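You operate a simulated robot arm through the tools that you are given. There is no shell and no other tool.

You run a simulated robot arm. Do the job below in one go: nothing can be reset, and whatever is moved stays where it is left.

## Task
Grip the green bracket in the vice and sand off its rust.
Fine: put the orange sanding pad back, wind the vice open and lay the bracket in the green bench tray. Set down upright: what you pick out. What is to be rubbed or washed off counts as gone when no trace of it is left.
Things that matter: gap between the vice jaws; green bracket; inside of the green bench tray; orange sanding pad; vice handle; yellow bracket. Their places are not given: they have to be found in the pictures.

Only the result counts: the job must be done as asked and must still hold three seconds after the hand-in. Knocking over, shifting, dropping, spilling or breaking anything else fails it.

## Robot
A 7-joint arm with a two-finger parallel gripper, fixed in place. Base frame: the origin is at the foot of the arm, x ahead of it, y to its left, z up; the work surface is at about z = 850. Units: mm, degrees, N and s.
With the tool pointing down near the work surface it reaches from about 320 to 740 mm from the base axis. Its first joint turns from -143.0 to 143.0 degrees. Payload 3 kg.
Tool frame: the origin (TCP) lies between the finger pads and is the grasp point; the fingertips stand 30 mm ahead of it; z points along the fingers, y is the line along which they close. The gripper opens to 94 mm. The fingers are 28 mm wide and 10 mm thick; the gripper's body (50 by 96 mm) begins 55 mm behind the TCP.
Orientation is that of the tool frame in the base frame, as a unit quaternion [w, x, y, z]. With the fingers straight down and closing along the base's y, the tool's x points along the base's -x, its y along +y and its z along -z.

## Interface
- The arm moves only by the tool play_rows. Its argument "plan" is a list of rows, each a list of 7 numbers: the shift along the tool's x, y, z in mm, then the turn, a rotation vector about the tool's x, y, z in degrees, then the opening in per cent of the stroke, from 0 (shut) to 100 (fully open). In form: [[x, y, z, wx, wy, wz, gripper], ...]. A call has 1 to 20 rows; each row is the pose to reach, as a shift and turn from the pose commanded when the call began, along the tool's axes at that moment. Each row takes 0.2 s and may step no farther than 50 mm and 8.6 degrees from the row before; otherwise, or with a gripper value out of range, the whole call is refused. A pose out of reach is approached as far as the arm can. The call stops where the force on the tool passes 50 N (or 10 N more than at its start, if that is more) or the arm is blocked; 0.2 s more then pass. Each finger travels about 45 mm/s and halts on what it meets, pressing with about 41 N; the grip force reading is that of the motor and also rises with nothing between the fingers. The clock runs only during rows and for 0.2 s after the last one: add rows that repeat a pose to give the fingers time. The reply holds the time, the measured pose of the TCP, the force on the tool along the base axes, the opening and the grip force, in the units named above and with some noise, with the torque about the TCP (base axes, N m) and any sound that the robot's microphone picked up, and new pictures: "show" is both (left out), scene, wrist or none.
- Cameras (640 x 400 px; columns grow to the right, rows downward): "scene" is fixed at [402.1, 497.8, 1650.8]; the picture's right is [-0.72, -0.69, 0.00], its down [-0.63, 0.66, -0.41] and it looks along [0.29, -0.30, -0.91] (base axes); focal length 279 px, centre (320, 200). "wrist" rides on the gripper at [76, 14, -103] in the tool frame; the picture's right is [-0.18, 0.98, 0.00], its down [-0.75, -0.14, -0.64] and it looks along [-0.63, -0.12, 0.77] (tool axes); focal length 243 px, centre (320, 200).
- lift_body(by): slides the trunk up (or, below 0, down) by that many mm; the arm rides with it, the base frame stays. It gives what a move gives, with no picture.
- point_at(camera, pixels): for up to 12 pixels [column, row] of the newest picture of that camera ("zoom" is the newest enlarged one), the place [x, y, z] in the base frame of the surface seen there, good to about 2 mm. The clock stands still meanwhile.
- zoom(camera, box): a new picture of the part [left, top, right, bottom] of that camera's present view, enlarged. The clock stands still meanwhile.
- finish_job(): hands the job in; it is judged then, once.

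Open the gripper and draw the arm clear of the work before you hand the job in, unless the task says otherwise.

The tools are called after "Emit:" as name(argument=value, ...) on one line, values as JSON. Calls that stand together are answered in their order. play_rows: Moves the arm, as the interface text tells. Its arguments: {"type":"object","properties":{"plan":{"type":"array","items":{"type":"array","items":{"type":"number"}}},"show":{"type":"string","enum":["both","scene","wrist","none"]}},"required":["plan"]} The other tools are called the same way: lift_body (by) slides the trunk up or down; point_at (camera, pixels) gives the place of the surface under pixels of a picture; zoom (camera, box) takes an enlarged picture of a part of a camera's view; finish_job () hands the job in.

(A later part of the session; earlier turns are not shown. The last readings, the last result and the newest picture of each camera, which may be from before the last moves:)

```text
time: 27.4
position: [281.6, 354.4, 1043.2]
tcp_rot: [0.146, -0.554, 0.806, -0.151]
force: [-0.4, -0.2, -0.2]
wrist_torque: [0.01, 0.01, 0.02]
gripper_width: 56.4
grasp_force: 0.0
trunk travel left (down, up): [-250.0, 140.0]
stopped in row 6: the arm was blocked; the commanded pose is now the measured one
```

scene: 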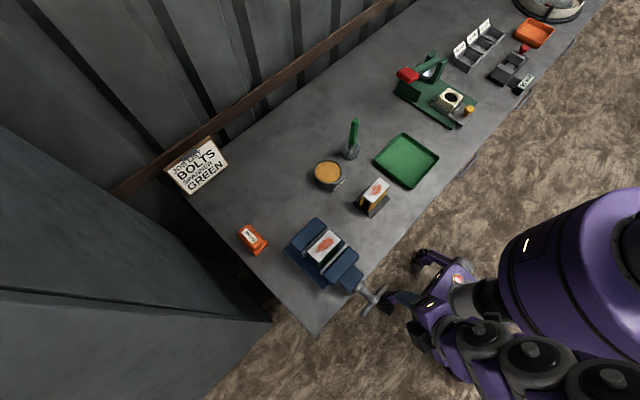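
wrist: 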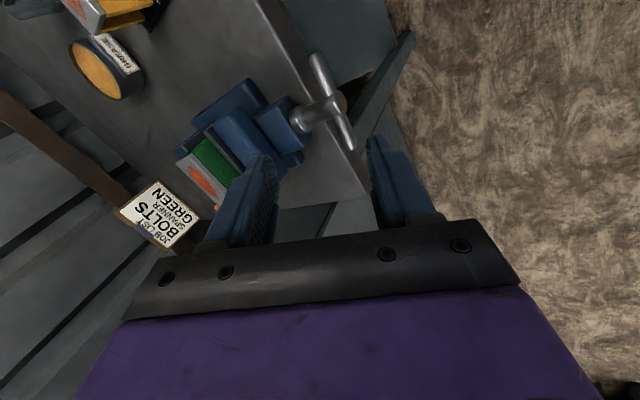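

The arm is at its limit for that orientation, so I won't use it. Instead I'll keep the tool vertical and push the bar round with closed fingers (sideways over the top, then down on the right side); first I bring the tool back to vertical near (342, 400, 1040).

Emit:
play_rows(plan=[[-10.55, -5.77, 3.9, -4.05, -0.07, -3.43, 40], [-21.1, -11.5, 7.8, -8.1, -0.13, -6.87, 20], [-31.6, -17.3, 11.7, -12.15, -0.2, -10.3, 0], [-42.2, -23.1, 15.5, -16.2, -0.27, -13.7, 0], [-52.8, -28.8, 19.4, -20.25, -0.33, -17.2, 0], [-63.3, -34.6, 23.3, -24.3, -0.4, -20.6, 0], [-63.3, -34.6, 23.3, -24.3, -0.4, -20.6, 0]])

```text
time: 29.0
position: [341.7, 403.9, 1042.0]
tcp_rot: [-0.004, 0.708, -0.706, 0.001]
force: [-0.7, -0.9, -0.5]
wrist_torque: [-0.05, -0.01, -0.01]
gripper_width: 0.0
grasp_force: 33.0
trunk travel left (down, up): [-250.0, 140.0]
```

scene: 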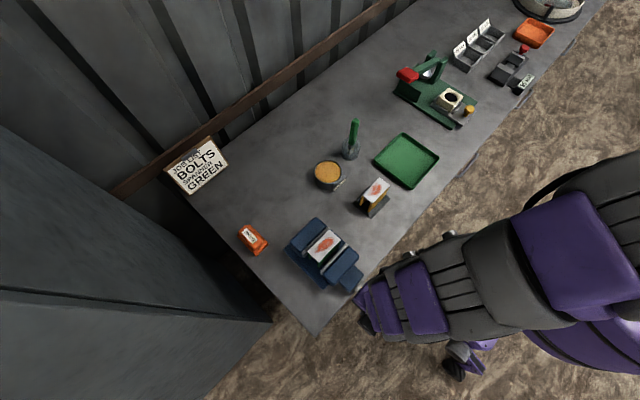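
wrist: 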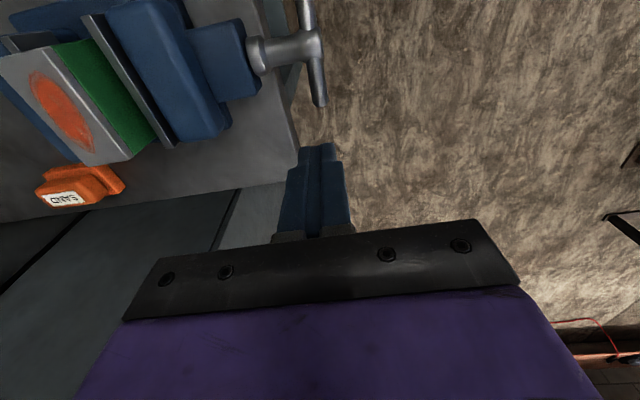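

Tool vertical, fingers shut. I measure the bar's present angle from this view.

Emit:
zoom(camera="wrist", box=[220, 0, 360, 120])

Emit:
point_at(camera="wrist", pixels=[[318, 103], [317, 90], [315, 70], [305, 10], [307, 22], [303, 2], [312, 45], [285, 50], [258, 55], [230, 50], [310, 55], [318, 50]])

```text
3.33 times, centred on (290, 60) of wrist
```

zoom: 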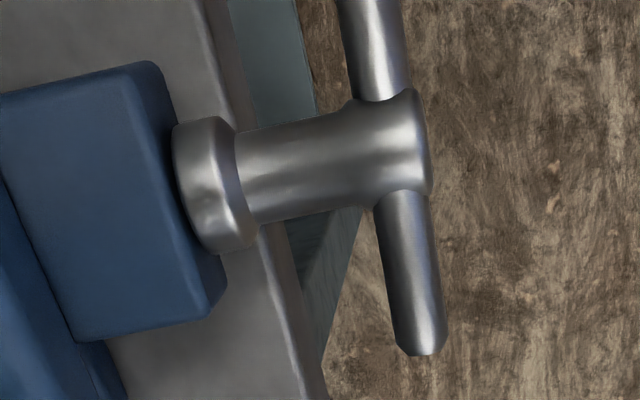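

```text
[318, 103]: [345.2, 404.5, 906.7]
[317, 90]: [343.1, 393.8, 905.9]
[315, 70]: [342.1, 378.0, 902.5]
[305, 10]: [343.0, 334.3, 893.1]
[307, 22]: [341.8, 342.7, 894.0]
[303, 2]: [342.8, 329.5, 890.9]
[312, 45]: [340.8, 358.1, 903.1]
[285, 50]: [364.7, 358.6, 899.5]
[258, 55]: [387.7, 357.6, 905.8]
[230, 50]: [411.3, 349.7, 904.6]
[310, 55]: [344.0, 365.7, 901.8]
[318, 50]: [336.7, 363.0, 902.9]
```

The bar now leans 12° (right arm slightly down), x≈343. I move above the right arm (y≈318) with the fingers shut, ready to push it down.

Emit:
play_rows(plan=[[30, -0.5, 0, 0, 0, 0, 0], [60, -1, 10, 0, 0, 0, 0], [85.4, -1.3, 40, 0, 0, 0, 0], [85.4, -1.3, 80, 0, 0, 0, 0], [85.4, -1.3, 107, 0, 0, 0, 0], [85.4, -1.3, 107, 0, 0, 0, 0]])

```text
time: 30.4
position: [344.8, 320.6, 933.0]
tcp_rot: [-0.005, 0.708, -0.706, 0.0]
force: [0.4, 0.0, 0.6]
wrist_torque: [0.01, 0.01, -0.01]
gripper_width: 0.0
grasp_force: 32.8
trunk travel left (down, up): [-250.0, 140.0]
```

scene: 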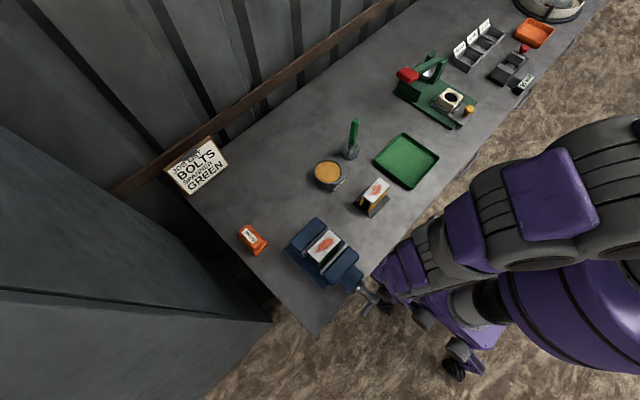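
wrist: 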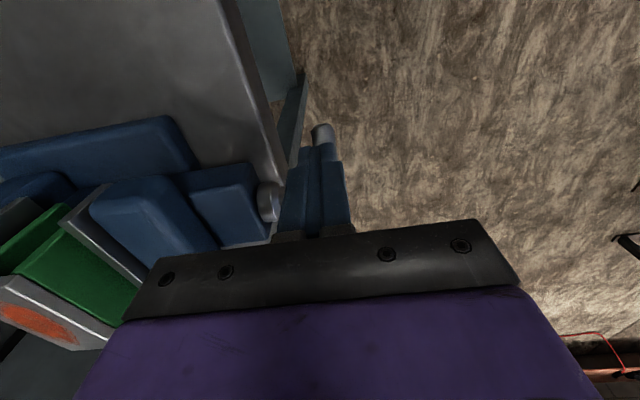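

The finger is right over the bar's right arm (end visible at 320,135). I push it down along the arc to about 130°.

Emit:
play_rows(plan=[[2, 1.8, 5, 0, 0, 0, 0], [4.1, 1.8, 10.5, 0, 0, 0, 0], [6.1, 1.8, 14.9, 0, 0, 0, 0], [7.8, 1.8, 18.7, 0, 0, 0, 0], [9.5, 1.8, 22.6, 0, 0, 0, 0], [9.9, 1.8, 26.7, 0, 0, 0, 0], [10.3, 1.8, 30.8, 0, 0, 0, 0], [10.3, 1.8, 30.8, 0, 0, 0, 0]])

```text
time: 32.2
position: [342.4, 308.7, 904.4]
tcp_rot: [-0.003, 0.709, -0.705, 0.001]
force: [-0.7, 0.2, 0.2]
wrist_torque: [-0.02, 0.01, 0.03]
gripper_width: 0.2
grasp_force: 33.0
trunk travel left (down, up): [-250.0, 140.0]
```

scene: 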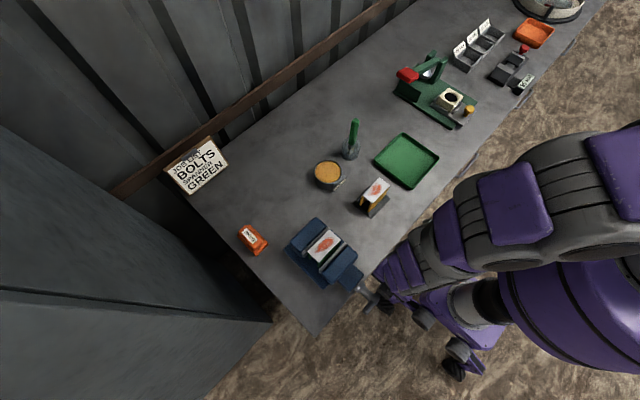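
wrist: 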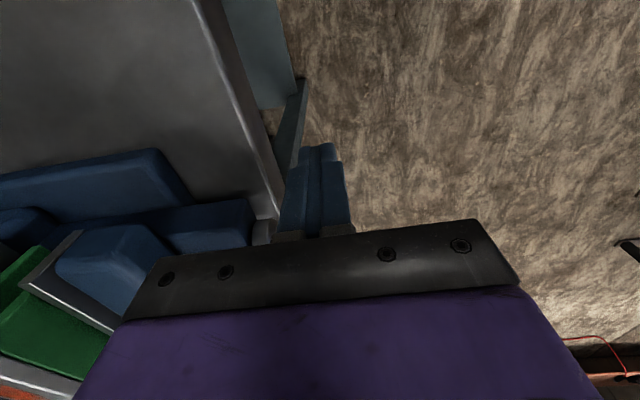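

No force is left; I check in the scene zoom whether the bar turned.

Emit:
zoom(camera="scene", box=[280, 210, 400, 320])

```text
3.64 times, centred on (340, 265) of scene
```

zoom: 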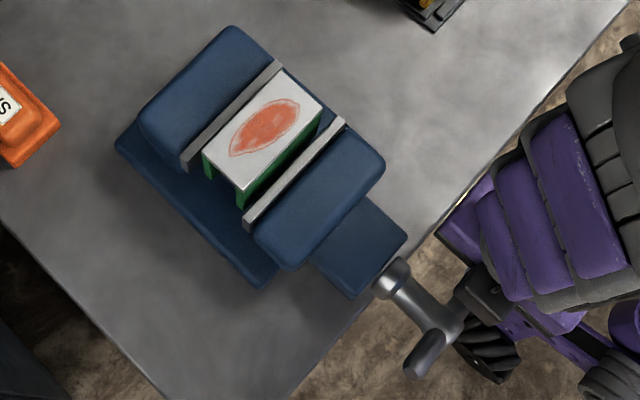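

The bar turned and the front jaw moved toward the fixed one (plate end now at 343,120 in the zoom); the handle itself keeps its x. I measure the jaw and bar.

Emit:
point_at(camera="zoom", pixels=[[248, 222], [343, 122], [295, 172], [184, 160], [280, 66], [430, 335], [420, 358], [412, 372], [440, 322], [320, 210], [216, 165], [318, 100]])

```text
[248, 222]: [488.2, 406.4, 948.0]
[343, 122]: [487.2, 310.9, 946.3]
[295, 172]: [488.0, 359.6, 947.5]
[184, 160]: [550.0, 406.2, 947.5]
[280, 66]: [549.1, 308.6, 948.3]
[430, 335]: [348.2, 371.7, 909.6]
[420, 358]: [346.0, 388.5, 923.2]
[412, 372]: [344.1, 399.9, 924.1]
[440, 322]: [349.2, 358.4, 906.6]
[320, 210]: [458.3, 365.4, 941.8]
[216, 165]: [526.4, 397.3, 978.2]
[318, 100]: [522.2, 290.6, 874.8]
```

The jaw moved about 5 mm for about 39° of handle turn, so clockwise closes and about 150° in total will do. I push on to 160°.

Emit:
play_rows(plan=[[-0.8, 0, 4, 0, 0, 0, 0], [-1.7, 0, 8, 0, 0, 0, 0], [-3.7, 0, 11.5, 0, 0, 0, 0], [-5.8, 0, 14.9, 0, 0, 0, 0], [-8.7, 0, 17.8, 0, 0, 0, 0], [-11.7, 0, 20.4, 0, 0, 0, 0], [-11.7, 0, 20.4, 0, 0, 0, 0]])

Emit:
zoom(camera="scene", box=[280, 210, 400, 320])

```text
time: 33.8
position: [343.3, 322.6, 884.3]
tcp_rot: [-0.004, 0.709, -0.706, 0.001]
force: [0.9, -3.8, 0.2]
wrist_torque: [-0.18, 0.05, 0.0]
gripper_width: 0.0
grasp_force: 32.8
trunk travel left (down, up): [-250.0, 140.0]
```

scene: 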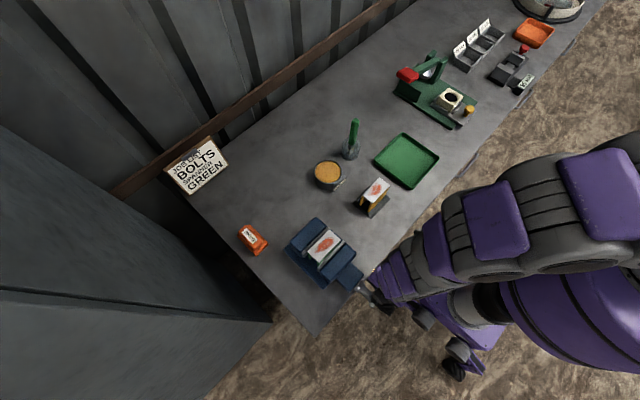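
wrist: 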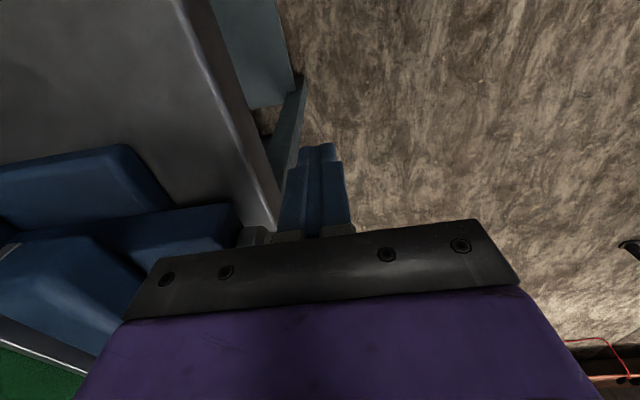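

```text
3.64 times, centred on (340, 265) of scene
```

zoom: 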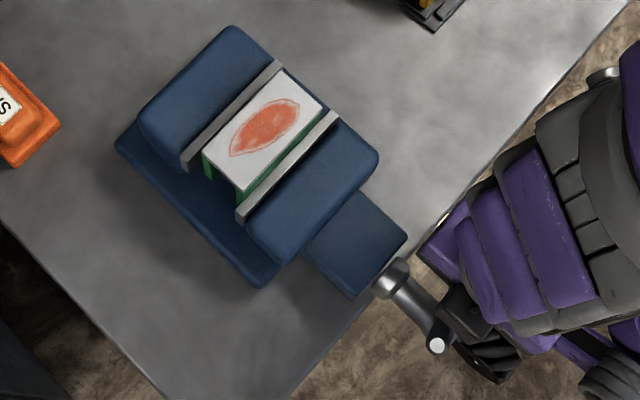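

The jaw moved again; the other arm now stands up. I draw the finger off sideways, up over the bar, and across to its left side.

Emit:
play_rows(plan=[[8, 0, 0, 0, 0, 0, 0], [12, 0, -40, 0, 0, 0, 0], [12, 0, -80, 0, 0, 0, 0], [12, 0, -120, 0, 0, 0, 0], [-30, 0, -122, 0, 0, 0, 0], [-70, 0, -122, 0, 0, 0, 0], [-90, 0, -122, 0, 0, 0, 0], [-90, 0, -122, 0, 0, 0, 0]])

```text
time: 35.6
position: [341.6, 406.7, 1006.7]
tcp_rot: [-0.004, 0.709, -0.706, 0.0]
force: [0.8, -0.3, 0.1]
wrist_torque: [0.0, 0.02, -0.02]
gripper_width: 0.0
grasp_force: 33.3
trunk travel left (down, up): [-250.0, 140.0]
```

scene: 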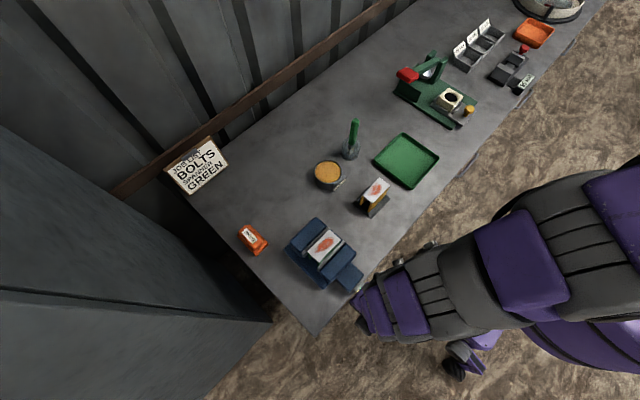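
wrist: 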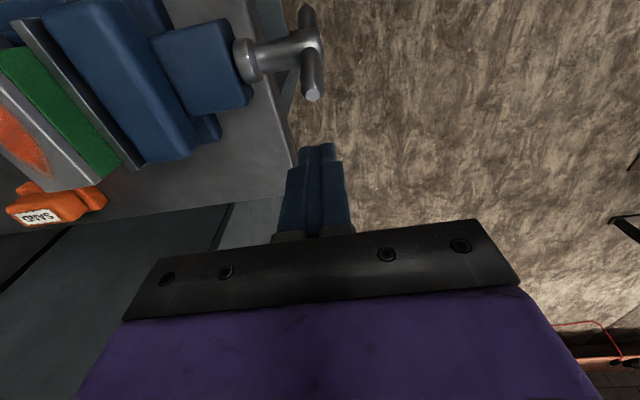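

The bar's end is at (313,95). I measure it and the jaw gap.

Emit:
point_at(camera="wrist", pixels=[[313, 96], [312, 80], [310, 60], [305, 15], [120, 150], [100, 160], [60, 100], [70, 95], [95, 120], [45, 85], [75, 165], [110, 135]])

Emit:
zoom(camera="wrist", box=[0, 0, 180, 220])

```text
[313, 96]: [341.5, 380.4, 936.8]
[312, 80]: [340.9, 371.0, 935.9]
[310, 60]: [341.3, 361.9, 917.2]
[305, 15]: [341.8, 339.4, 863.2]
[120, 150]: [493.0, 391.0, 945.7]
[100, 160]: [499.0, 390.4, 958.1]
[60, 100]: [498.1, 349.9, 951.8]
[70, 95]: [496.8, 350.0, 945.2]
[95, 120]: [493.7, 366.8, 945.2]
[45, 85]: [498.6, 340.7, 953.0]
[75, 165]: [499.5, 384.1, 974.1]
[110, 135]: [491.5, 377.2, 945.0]
```

```text
1.82 times, centred on (90, 110) of wrist
```

zoom: 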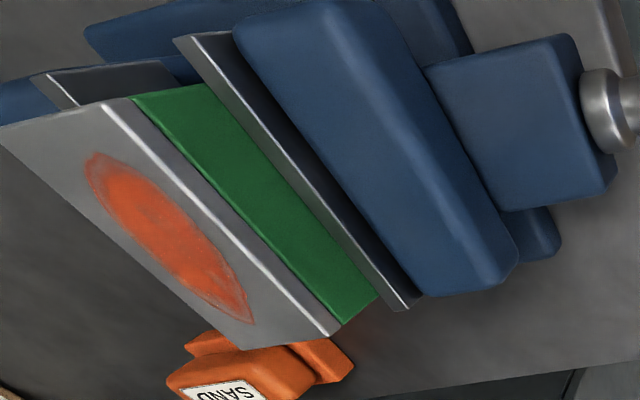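

The bracket's front leg face (x≈498.5) is almost touched by the jaw; about 8 mm of closing remains. I lower the finger on the left side of the upright arm and push it over to the right.

Emit:
play_rows(plan=[[0, -1.4, 30, 0, 0, 0, 0], [0, -1.4, 60, 0, 0, 0, 0], [0, -1.4, 64, 0, 0, 0, 0], [5, -1.4, 64, 0, 0, 0, 0], [10.5, -1.4, 62, 0, 0, 0, 0], [17.3, -1.4, 60, 0, 0, 0, 0], [21.7, -1.4, 58, 0, 0, 0, 0], [26.2, -1.4, 56, 0, 0, 0, 0], [31.7, -1.4, 54, 0, 0, 0, 0], [38.3, -1.4, 51.5, 0, 0, 0, 0], [38.3, -1.4, 51.5, 0, 0, 0, 0]])

Emit:
zoom(camera="scene", box=[280, 210, 400, 320])

```text
time: 38.0
position: [342.6, 373.2, 954.2]
tcp_rot: [-0.004, 0.708, -0.706, 0.002]
force: [0.5, 15.0, -3.0]
wrist_torque: [0.5, -0.01, -0.05]
gripper_width: 0.0
grasp_force: 33.2
trunk travel left (down, up): [-250.0, 140.0]
```

scene: 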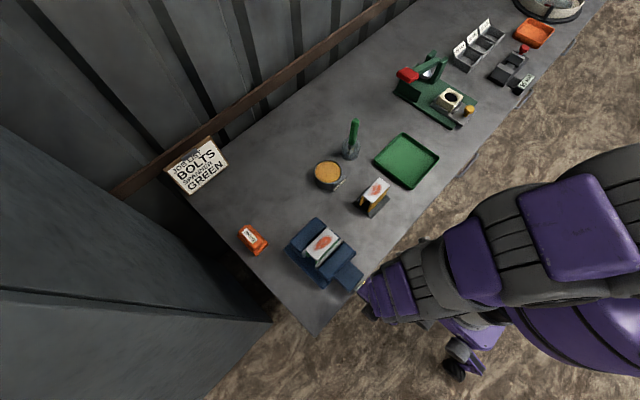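
wrist: 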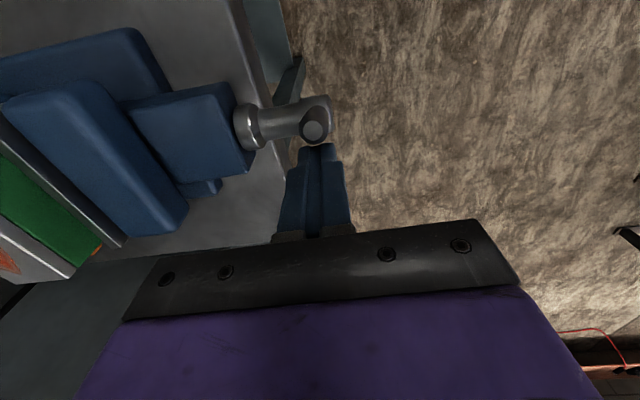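

```text
3.64 times, centred on (340, 265) of scene
```

zoom: 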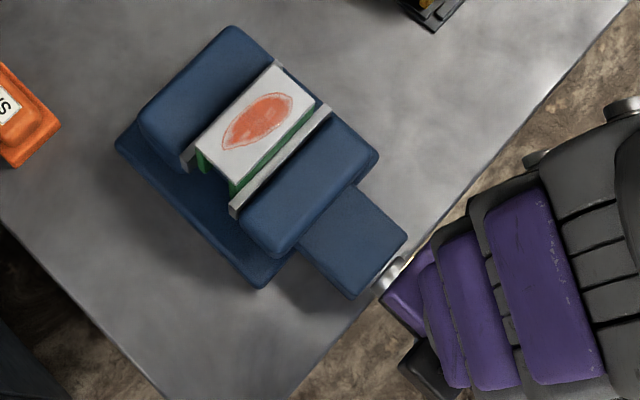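

The jaw is now pushing the bracket back; force 15 N. I keep pushing the arm further, watching the force.

Emit:
play_rows(plan=[[4, 0, -1.2, 0, 0, 0, 0], [8, 0, -2.2, 0, 0, 0, 0], [12, 0, -2, 0, 0, 0, 0], [16.2, 0, -1.8, 0, 0, 0, 0], [16.2, 0, -1.8, 0, 0, 0, 0]])

Emit:
zoom(camera="scene", box=[280, 210, 400, 320])

```text
time: 38.8
position: [346.7, 366.5, 960.3]
tcp_rot: [-0.018, 0.71, -0.704, -0.003]
force: [-2.0, 63.5, -6.1]
wrist_torque: [2.23, 0.41, -0.02]
gripper_width: 0.0
grasp_force: 33.5
trunk travel left (down, up): [-250.0, 140.0]
stopped in row 3: the force on the tool passed its limit at 52 N (the readings are from after the stop); the commanded pose is now the measured one
```

scene: 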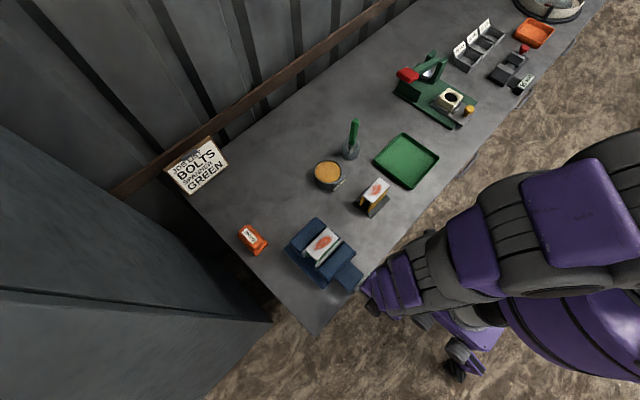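
wrist: 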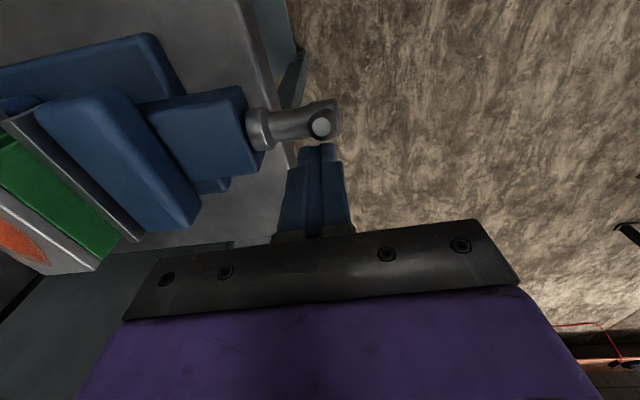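

```text
3.64 times, centred on (340, 265) of scene
```

zoom: 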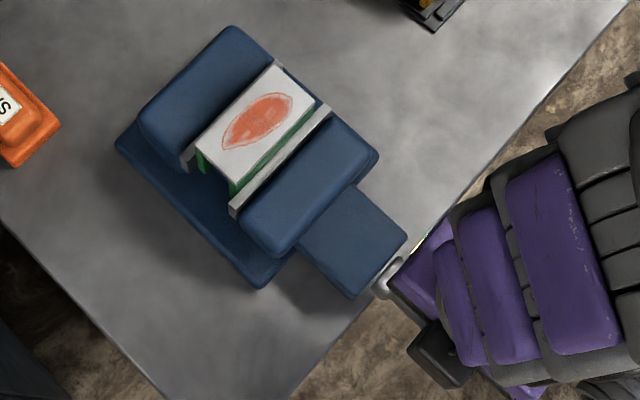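

The force jumped to 63 N with the jaw unchanged: the vice is tight. I check the jaw and bracket positions.

Emit:
point_at(camera="zoom", pixels=[[235, 210], [325, 112], [280, 162], [186, 162], [278, 66], [200, 142], [272, 72], [236, 178], [314, 100], [255, 125], [300, 128], [262, 205]])

Emit:
zoom(camera="wrist", box=[0, 80, 240, 280])

```text
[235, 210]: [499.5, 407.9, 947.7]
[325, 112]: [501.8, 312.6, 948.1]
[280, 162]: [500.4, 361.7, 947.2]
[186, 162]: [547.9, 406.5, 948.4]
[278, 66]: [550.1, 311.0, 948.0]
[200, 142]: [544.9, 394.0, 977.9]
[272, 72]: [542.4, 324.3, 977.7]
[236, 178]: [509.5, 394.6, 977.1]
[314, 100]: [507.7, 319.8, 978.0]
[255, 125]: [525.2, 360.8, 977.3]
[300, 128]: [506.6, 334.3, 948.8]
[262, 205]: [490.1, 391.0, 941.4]
```

```text
2.00 times, centred on (120, 180) of wrist
```

zoom: 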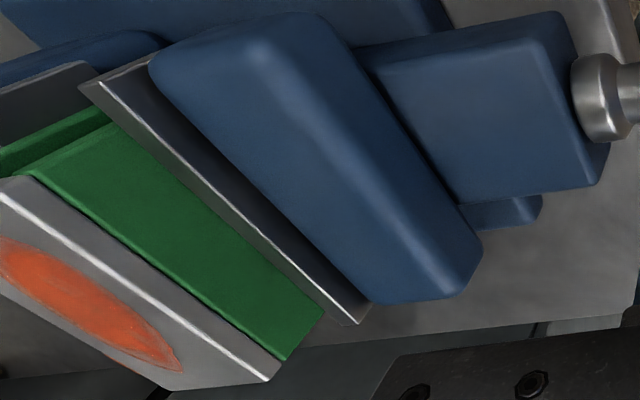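

The bracket spans about x 506–545 against both plates: it is gripped. I back off from the bar, rise, and begin to turn the tool so the fingers close along y for the sanding pad.

Emit:
play_rows(plan=[[-12, 0, 0, 0, 0, 0, 0], [-25, 0, -10, 0, 0, 0, 0], [-30, 0, -50, 0, 0, 0, 0], [-30, 0, -90, 0, 0, 0, 0], [-30, 0, -130, 0, 0, 0, 0], [-30, 0, -170, 0, 0, 0, 50], [-30, 0, -200, 0, 0, 0, 100], [-30, 0, -200, 0, 0, 0, 100]])

Emit:
zoom(camera="scene", box=[280, 210, 400, 320])

```text
time: 40.6
position: [341.7, 387.3, 1163.7]
tcp_rot: [-0.011, 0.709, -0.705, -0.003]
force: [0.4, 1.2, 0.2]
wrist_torque: [0.03, -0.04, 0.02]
gripper_width: 67.0
grasp_force: 0.1
trunk travel left (down, up): [-250.0, 140.0]
```

scene: 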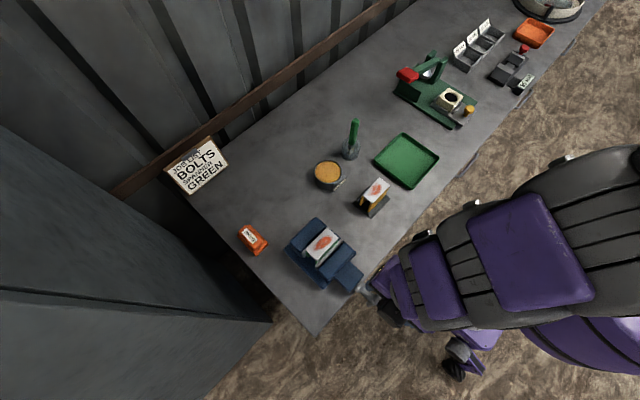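
wrist: 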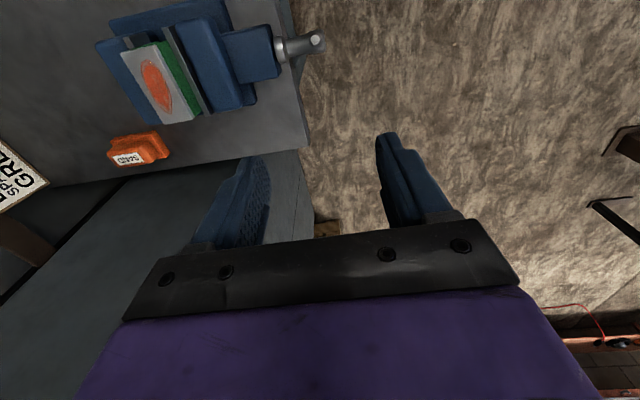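

```text
3.64 times, centred on (340, 265) of scene
```

zoom: 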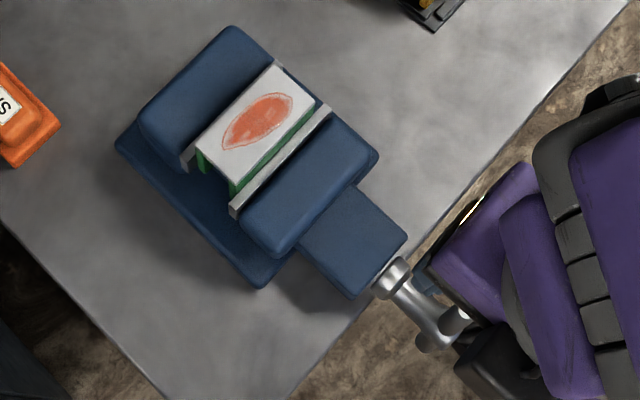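

The vice stays tight. I now travel toward the pad at z≈1150 while turning the tool by +90° (fingers closing along y).

Emit:
play_rows(plan=[[-2.97, -25.3, 1.3, 0.04, 0.13, 8.2, 100], [-5.9, -50.6, 2.5, 0.07, 0.25, 16.4, 100], [-8.9, -75.9, 3.8, 0.11, 0.38, 24.6, 100], [-11.9, -101.2, 5, 0.15, 0.5, 32.8, 100], [-14.9, -126.5, 6.4, 0.18, 0.64, 41, 100], [-17.8, -151.8, 7.6, 0.22, 0.76, 49.2, 100], [-20.8, -177.1, 8.9, 0.25, 0.9, 57.4, 100], [-23.8, -202.4, 10.2, 0.3, 1.0, 65.7, 100], [-26.8, -227.7, 11.5, 0.33, 1.15, 73.9, 100], [-29.7, -253, 12.7, 0.36, 1.27, 82.1, 100], [-32.7, -278.3, 14, 0.4, 1.4, 90.3, 100], [-32.7, -278.3, 14, 0.4, 1.4, 90.3, 100]])

```text
time: 43.2
position: [621.4, 413.5, 1154.3]
tcp_rot: [0.001, 0.002, 1.0, 0.001]
force: [0.0, 0.8, 0.0]
wrist_torque: [-0.02, -0.04, -0.02]
gripper_width: 94.2
grasp_force: 0.1
trunk travel left (down, up): [-250.0, 140.0]
```

scene: 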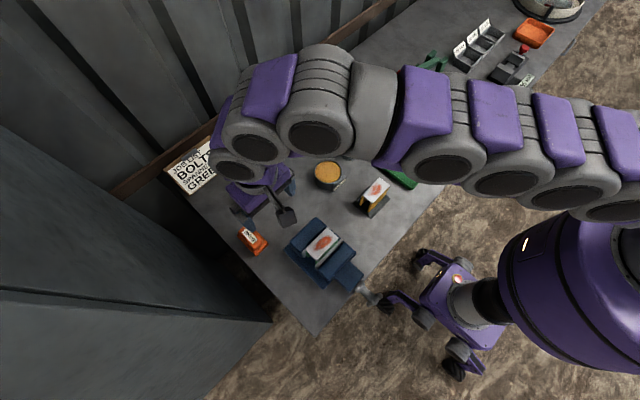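
wrist: 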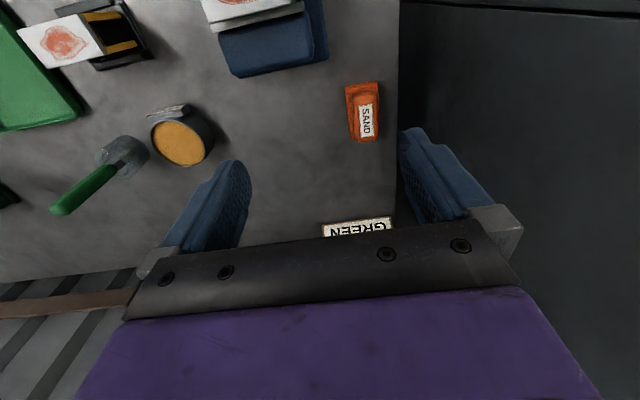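

I reach radius 746 mm here. I check how close the cabinet and the wall are to the pad before going on.

Emit:
point_at(camera="scene", pixels=[[220, 270], [260, 320], [200, 230], [150, 290], [60, 220], [240, 350], [175, 230], [205, 205], [190, 180], [130, 190], [270, 290], [235, 265]])

Emit:
point_at(camera="wrist", pixels=[[395, 50], [395, 150], [420, 50], [420, 110], [500, 100], [560, 60], [360, 230], [330, 228], [362, 95], [350, 140], [380, 140], [460, 30]])

```text
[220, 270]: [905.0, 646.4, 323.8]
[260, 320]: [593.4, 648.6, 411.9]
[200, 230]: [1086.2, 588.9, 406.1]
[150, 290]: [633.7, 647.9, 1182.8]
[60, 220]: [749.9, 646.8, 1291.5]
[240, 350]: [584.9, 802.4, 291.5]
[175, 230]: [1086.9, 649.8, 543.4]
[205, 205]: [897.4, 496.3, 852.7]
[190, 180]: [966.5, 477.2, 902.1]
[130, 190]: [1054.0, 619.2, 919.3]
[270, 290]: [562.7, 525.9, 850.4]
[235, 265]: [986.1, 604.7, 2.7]
```

```text
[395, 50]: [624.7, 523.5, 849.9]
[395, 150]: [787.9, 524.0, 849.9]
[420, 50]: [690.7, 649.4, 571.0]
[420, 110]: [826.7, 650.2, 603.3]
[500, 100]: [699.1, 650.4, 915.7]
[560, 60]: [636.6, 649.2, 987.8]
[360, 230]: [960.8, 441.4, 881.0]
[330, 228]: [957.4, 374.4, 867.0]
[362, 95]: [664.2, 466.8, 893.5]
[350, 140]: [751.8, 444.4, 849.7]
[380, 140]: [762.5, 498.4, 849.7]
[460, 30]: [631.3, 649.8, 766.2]
```

The cabinet side is at y≈650 and the back wall beyond x≈950, so there's room. I try reaching out above the pad at this height.

Emit:
play_rows(plan=[[-20, 14, 0, 0, 0, 0, 100], [-40, 28, 0, 0, 0, 0, 100], [-60, 42, 0, 0, 0, 0, 100], [-79, 54.5, 0, 0, 0, 0, 100], [-79, 54.5, 0, 0, 0, 0, 100]])

```text
time: 44.4
position: [628.0, 419.3, 1149.7]
tcp_rot: [0.001, 0.001, 1.0, 0.0]
force: [-0.5, -0.8, 0.2]
wrist_torque: [-0.01, 0.02, 0.01]
gripper_width: 93.9
grasp_force: 0.0
out of reach, approached as far as the arm can: row 1, 2, 3, 4, 5
trunk travel left (down, up): [-250.0, 140.0]
```

scene: 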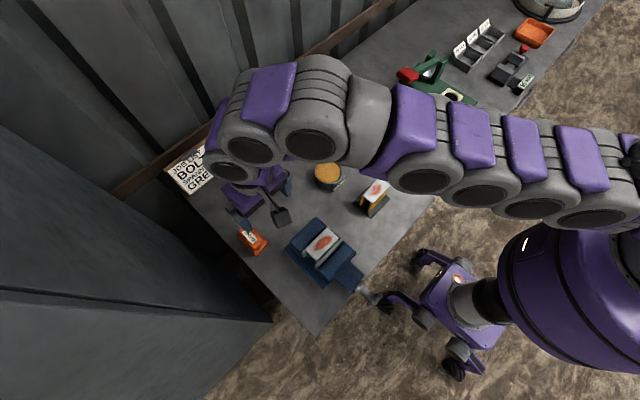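
wrist: 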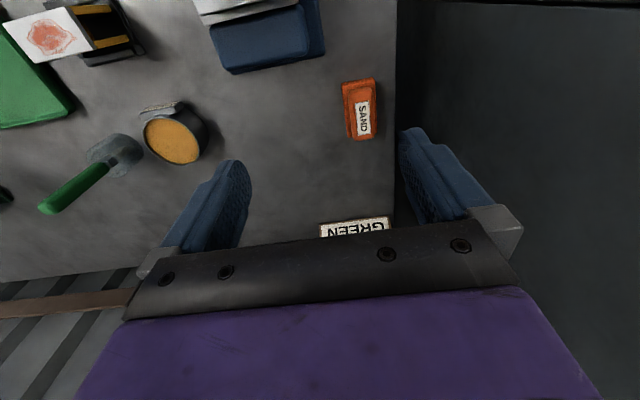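

Vertical reach ends near 755 mm, so I'll tilt the tool outward (about y) for the pad. First I shift back and see where the commanded pose stands.

Emit:
play_rows(plan=[[20, -14, 0, 0, 0, 0, 100], [40, -28, 0, 0, 0, 0, 100], [60, -42, 0, 0, 0, 0, 100], [60, -42, 0, 0, 0, 0, 100]], show="none")

```text
time: 45.4
position: [565.4, 370.4, 1149.4]
tcp_rot: [0.001, 0.0, 1.0, 0.001]
force: [-0.7, 0.6, -0.6]
wrist_torque: [0.03, 0.04, 0.01]
gripper_width: 94.1
grasp_force: 0.1
trunk travel left (down, up): [-250.0, 140.0]
```

The commanded pose had been clipped to the reachable one. I now move to about (600, 468, 1080) while tilting the tool 40° outward (rotation -40° about tool y).

Emit:
play_rows(plan=[[-7, 19.6, 14, 0, -8, 0, 100], [-14, 39.2, 28, 0, -16, 0, 100], [-21, 58.8, 42, 0, -24, 0, 100], [-28, 78.4, 56, 0, -32, 0, 100], [-35, 98, 70, 0, -40, 0, 100], [-35, 98, 70, 0, -40, 0, 100]])

```text
time: 46.8
position: [603.0, 468.0, 1080.5]
tcp_rot: [0.344, 0.0, 0.939, 0.001]
force: [0.0, 0.2, 0.2]
wrist_torque: [0.04, 0.0, 0.01]
gripper_width: 93.7
grasp_force: 0.0
trunk travel left (down, up): [-250.0, 140.0]
```

scene: 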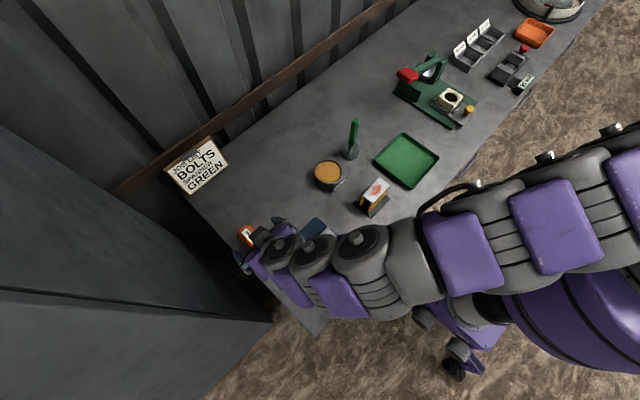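
wrist: 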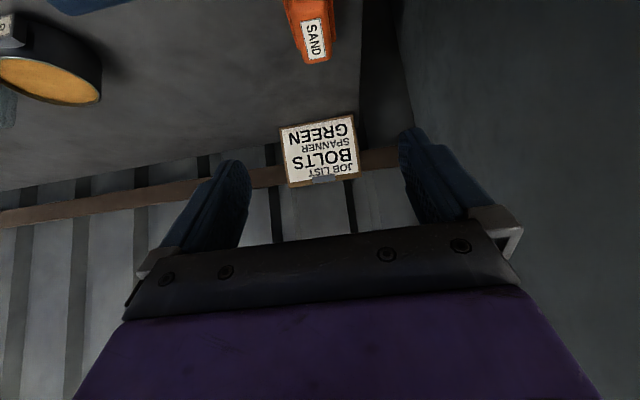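

The tilt works. Before lowering I check how high the forearm runs above the vice by measuring points on it.

Emit:
point_at(camera="scene", pixels=[[265, 260], [282, 248], [312, 250], [335, 290], [362, 245], [380, 300], [410, 250], [460, 250], [540, 225], [620, 190], [300, 270], [250, 248]])

Emit:
zoom(camera="scene", box=[220, 180, 420, 330])

```text
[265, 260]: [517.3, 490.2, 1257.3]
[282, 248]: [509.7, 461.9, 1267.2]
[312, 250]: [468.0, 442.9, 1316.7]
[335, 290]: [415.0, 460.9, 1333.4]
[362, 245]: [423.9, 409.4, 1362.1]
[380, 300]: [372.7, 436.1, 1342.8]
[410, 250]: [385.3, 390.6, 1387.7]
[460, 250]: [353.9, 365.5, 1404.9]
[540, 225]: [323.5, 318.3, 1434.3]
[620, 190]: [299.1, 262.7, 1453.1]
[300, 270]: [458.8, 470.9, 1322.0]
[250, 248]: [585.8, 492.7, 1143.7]
```

```text
2.67 times, centred on (320, 255) of scene
```

zoom: 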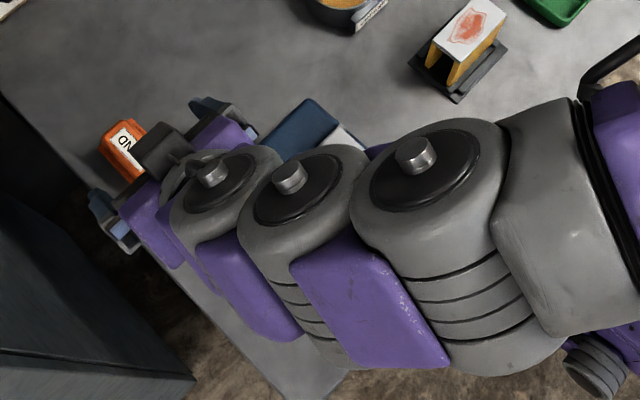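

The forearm runs high (tops 1250–1450 mm), so there's clearance over the vice. I move to just above the pad, tool tilted.

Emit:
play_rows(plan=[[2.3, 0, 24.3, 0, 0, 0, 100], [4.6, 0, 48.6, 0, 0, 0, 100], [7, 0, 72.9, 0, 0, 0, 100], [9.3, 0, 97.1, 0, 0, 0, 100], [11.6, 0, 121.4, 0, 0, 0, 100], [13.9, 0, 145.7, 0, 0, 0, 100], [13.9, 0, 145.7, 0, 0, 0, 100]])

```text
time: 48.4
position: [684.9, 469.5, 961.2]
tcp_rot: [0.344, 0.001, 0.939, 0.0]
force: [0.1, 1.1, 0.2]
wrist_torque: [0.01, 0.01, 0.0]
gripper_width: 94.1
grasp_force: 0.1
trunk travel left (down, up): [-250.0, 140.0]
```

scene: 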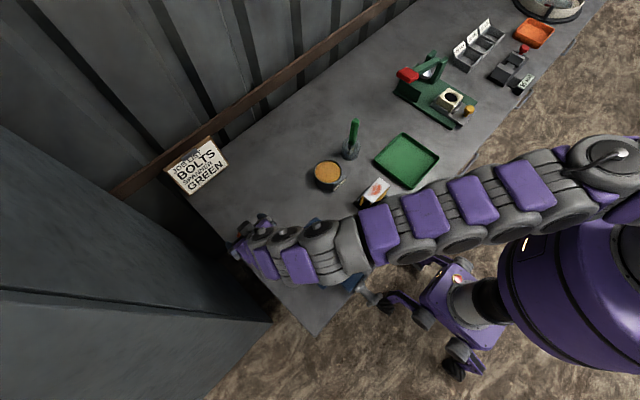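
wrist: 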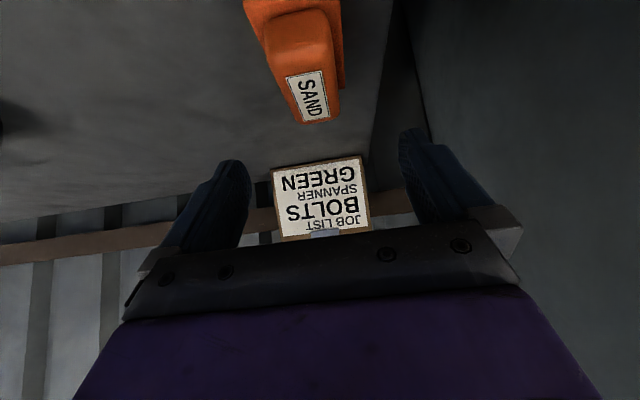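

I reached (685, 469.5, 961). I check the arm's clearance above the vice and bracket before lowering further.

Emit:
zoom(camera="scene", box=[220, 190, 400, 310])

Emit:
point_at(camera="scene", pixels=[[262, 238], [287, 235], [318, 230], [345, 245], [300, 265], [325, 270], [355, 265], [375, 230], [420, 215], [238, 245], [265, 220], [280, 262]])

```text
3.33 times, centred on (310, 250) of scene
```

zoom: 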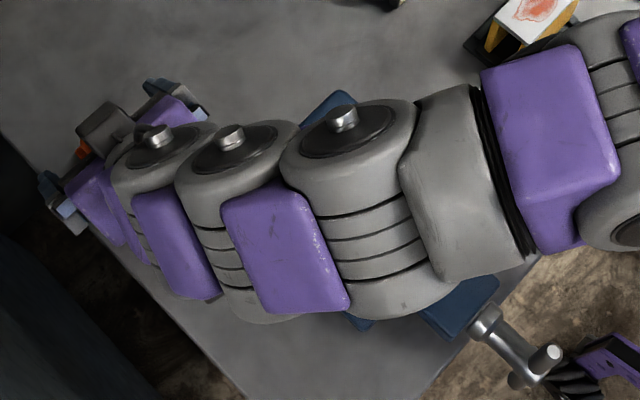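

```text
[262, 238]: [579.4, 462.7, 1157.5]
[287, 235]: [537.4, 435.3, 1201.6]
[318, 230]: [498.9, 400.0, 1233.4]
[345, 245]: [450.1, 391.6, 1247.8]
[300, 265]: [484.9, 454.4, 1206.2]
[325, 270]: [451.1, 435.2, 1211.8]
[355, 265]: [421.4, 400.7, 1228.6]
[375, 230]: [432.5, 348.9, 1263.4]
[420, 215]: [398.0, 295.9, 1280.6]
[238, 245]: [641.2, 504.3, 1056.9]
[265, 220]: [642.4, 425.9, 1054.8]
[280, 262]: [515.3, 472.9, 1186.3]
```

About 100 mm clearance remains under the arm. I lower straight down onto the pad's block (fingers open around it).

Emit:
play_rows(plan=[[9, -1, 11, 0, 0, 0, 100], [18, -2, 22, 0, 0, 0, 100], [26, -2, 32, 0, 0, 0, 100], [31, -2, 38.5, 0, 0, 0, 100], [31, -2, 38.5, 0, 0, 0, 100]])

```text
time: 49.6
position: [688.2, 467.6, 911.6]
tcp_rot: [0.343, 0.0, 0.939, 0.0]
force: [-1.0, 0.1, -0.1]
wrist_torque: [0.04, -0.05, 0.02]
gripper_width: 94.0
grasp_force: 0.2
trunk travel left (down, up): [-250.0, 140.0]
```

scene: 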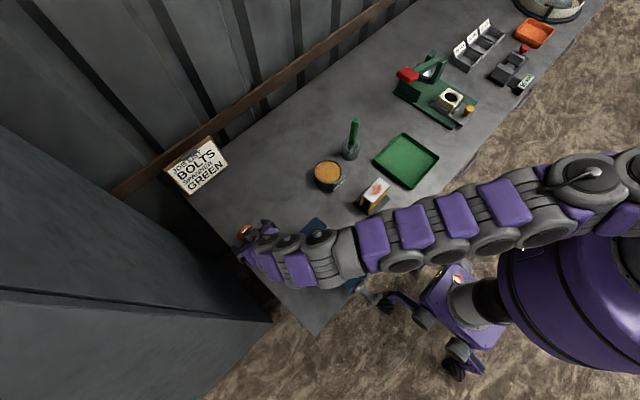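
wrist: 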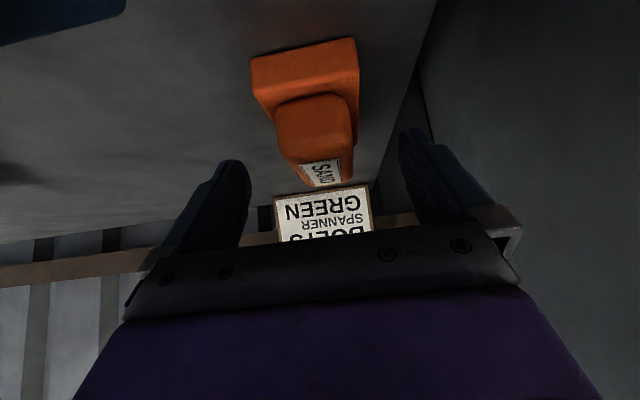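

The block sits between the fingers (315,140). I lower 3.5 mm more and close on it.

Emit:
play_rows(plan=[[2.3, 0, 2.7, 0, 0, 0, 100], [2.3, 0, 2.7, 0, 0, 0, 70], [2.3, 0, 2.7, 0, 0, 0, 45], [2.3, 0, 2.7, 0, 0, 0, 25], [2.3, 0, 2.7, 0, 0, 0, 20], [2.3, 0, 2.7, 0, 0, 0, 20], [2.3, 0, 2.7, 0, 0, 0, 20]])

```text
time: 51.2
position: [687.2, 466.9, 907.0]
tcp_rot: [0.343, 0.001, 0.939, 0.001]
force: [-0.4, 1.8, 0.3]
wrist_torque: [0.02, 0.02, 0.01]
gripper_width: 39.3
grasp_force: 40.9
trunk travel left (down, up): [-250.0, 140.0]
```

scene: 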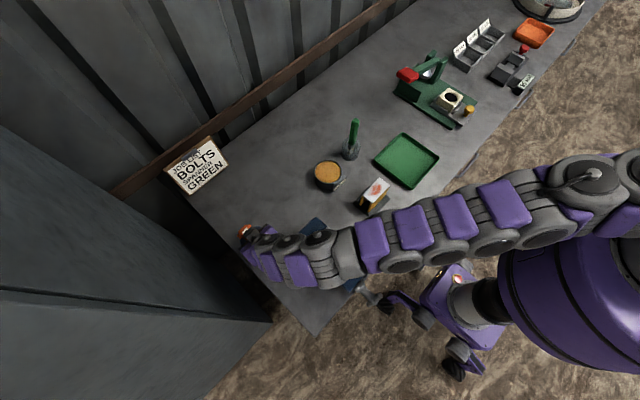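
wrist: 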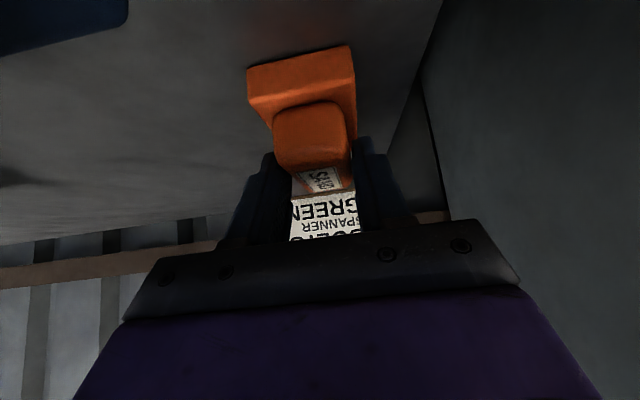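

The pad is gripped (39.3 mm) at TCP (687.2, 466.9, 907.0), which I note for putting it back. I lift it straight up 150 mm.

Emit:
play_rows(plan=[[-6.4, 0, -7.7, 0, 0, 0, 20], [-19.3, 0, -23, 0, 0, 0, 20], [-38.6, 0, -46, 0, 0, 0, 20], [-57.9, 0, -69, 0, 0, 0, 20], [-77.2, 0, -92, 0, 0, 0, 20], [-96.5, 0, -114.9, 0, 0, 0, 20], [-96.5, 0, -114.9, 0, 0, 0, 20]])

```text
time: 52.8
position: [685.1, 467.3, 1057.2]
tcp_rot: [0.342, 0.001, 0.94, -0.001]
force: [-0.2, 0.8, -0.8]
wrist_torque: [-0.03, 0.0, -0.03]
gripper_width: 39.4
grasp_force: 41.4
trunk travel left (down, up): [-250.0, 140.0]
```

scene: 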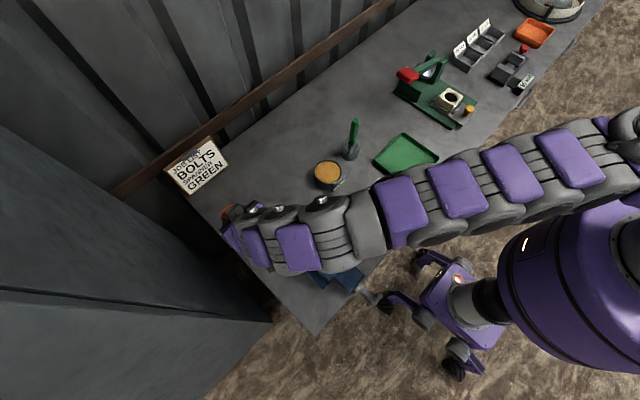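
wrist: 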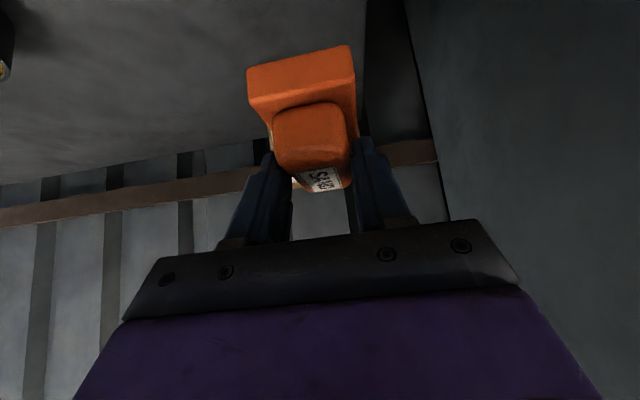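

The pad hangs clear with its bottom near z≈1000. I carry it over the bracket to TCP (512.7, 358, 1075).

Emit:
play_rows(plan=[[8, -15, -22, 0, 0, 0, 20], [27, -31, -39, 0, 0, 0, 20], [46, -47, -56, 0, 0, 0, 20], [65, -63, -74, 0, 0, 0, 20], [84, -79, -91, 0, 0, 0, 20], [103, -95, -108, 0, 0, 0, 20], [120.4, -109, -124.6, 0, 0, 0, 20], [120.4, -109, -124.6, 0, 0, 0, 20]])

```text
time: 54.6
position: [515.4, 360.4, 1073.4]
tcp_rot: [0.342, 0.002, 0.94, 0.0]
force: [0.9, -0.4, -0.6]
wrist_torque: [-0.02, 0.03, 0.01]
gripper_width: 39.5
grasp_force: 41.4
trunk travel left (down, up): [-250.0, 140.0]
```

scene: 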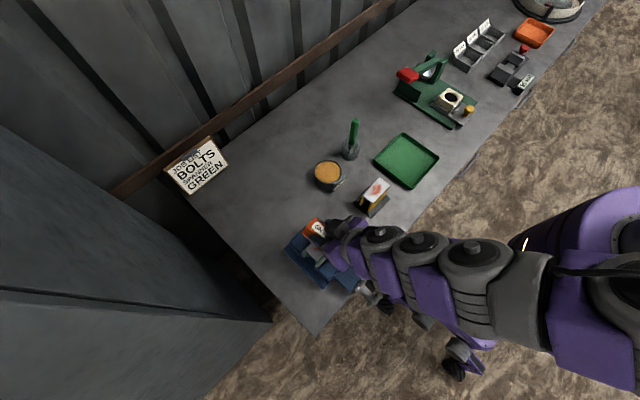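
wrist: 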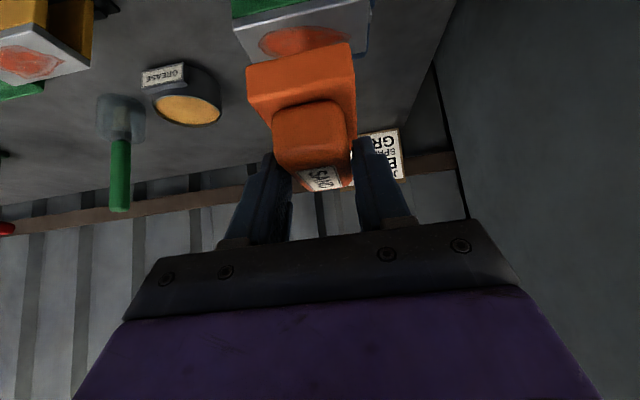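

The pad is above the bracket. I lower to a few millimetres above contact (TCP z≈1038).

Emit:
play_rows(plan=[[8, -1, 8.5, 0, 0, 0, 20], [16, -2, 17, 0, 0, 0, 20], [24, -2, 25.5, 0, 0, 0, 20], [24, -2, 25.5, 0, 0, 0, 20]], show="scene")

Emit:
zoom(camera="scene", box=[270, 200, 390, 300])

```text
time: 55.6
position: [510.3, 357.7, 1040.8]
tcp_rot: [0.343, 0.001, 0.939, 0.001]
force: [-0.7, -0.1, -0.2]
wrist_torque: [0.02, 0.0, -0.01]
gripper_width: 39.4
grasp_force: 40.9
trunk travel left (down, up): [-250.0, 140.0]
```

scene: 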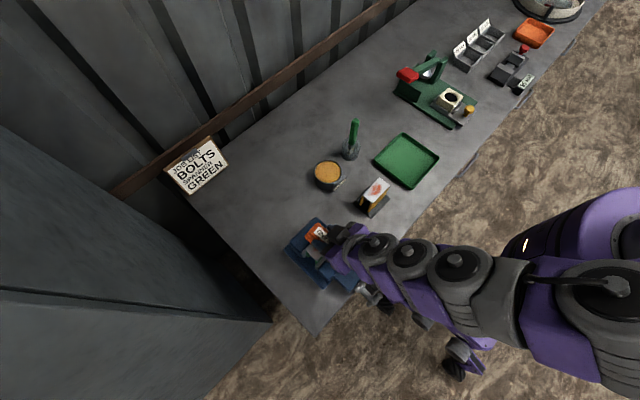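

```text
4.00 times, centred on (330, 250) of scene
```

zoom: 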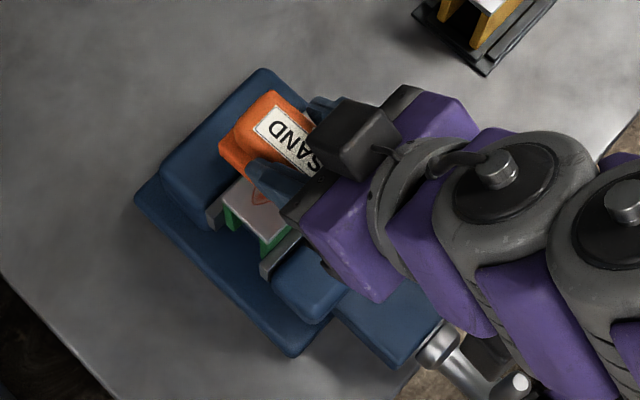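

A few millimetres remain. I lower in 1 mm steps until the force shows contact.

Emit:
play_rows(plan=[[1.3, 0, 1.5, 0, 0, 0, 20], [2.6, 0, 3.1, 0, 0, 0, 20], [3.2, 0, 3.8, 0, 0, 0, 20], [3.2, 0, 3.8, 0, 0, 0, 20]], show="none")

Emit:
play_rows(plan=[[0.64, 0, 0.77, 0, 0, 0, 20], [0.64, 0, 0.77, 0, 0, 0, 20]], show="none")

```text
time: 56.6
position: [512.2, 357.6, 1035.2]
tcp_rot: [0.343, 0.001, 0.939, 0.0]
force: [-0.6, -0.6, -0.7]
wrist_torque: [-0.03, 0.02, 0.0]
gripper_width: 39.3
grasp_force: 41.4
trunk travel left (down, up): [-250.0, 140.0]
```

```text
time: 57.2
position: [510.9, 357.1, 1031.9]
tcp_rot: [0.343, 0.0, 0.939, 0.001]
force: [0.2, 0.3, -1.7]
wrist_torque: [0.0, 0.04, -0.01]
gripper_width: 39.3
grasp_force: 41.3
trunk travel left (down, up): [-250.0, 140.0]
```

Still no contact force at z≈1032–1034. I go on in single millimetres.

Emit:
play_rows(plan=[[0.64, 0, 0.77, 0, 0, 0, 20], [0.64, 0, 0.77, 0, 0, 0, 20]], show="none")

Emit:
play_rows(plan=[[0.64, 0, 0.77, 0, 0, 0, 20], [0.64, 0, 0.77, 0, 0, 0, 20]], show="none")

Emit:
play_rows(plan=[[0.64, 0, 0.77, 0, 0, 0, 20], [0.64, 0, 0.77, 0, 0, 0, 20]], show="none")

```text
time: 57.8
position: [512.1, 356.5, 1033.4]
tcp_rot: [0.342, 0.001, 0.94, 0.001]
force: [0.9, 0.6, 5.9]
wrist_torque: [0.0, -0.19, 0.02]
gripper_width: 39.4
grasp_force: 40.9
trunk travel left (down, up): [-250.0, 140.0]
```

```text
time: 58.4
position: [510.8, 356.2, 1033.1]
tcp_rot: [0.344, 0.001, 0.939, 0.0]
force: [0.3, 3.1, 18.0]
wrist_torque: [0.02, -0.26, 0.07]
gripper_width: 39.4
grasp_force: 40.7
trunk travel left (down, up): [-250.0, 140.0]
```

```text
time: 59.0
position: [511.9, 356.1, 1031.9]
tcp_rot: [0.344, 0.0, 0.939, 0.002]
force: [5.5, 5.8, 29.5]
wrist_torque: [0.12, -0.59, 0.07]
gripper_width: 39.3
grasp_force: 40.7
trunk travel left (down, up): [-250.0, 140.0]
```

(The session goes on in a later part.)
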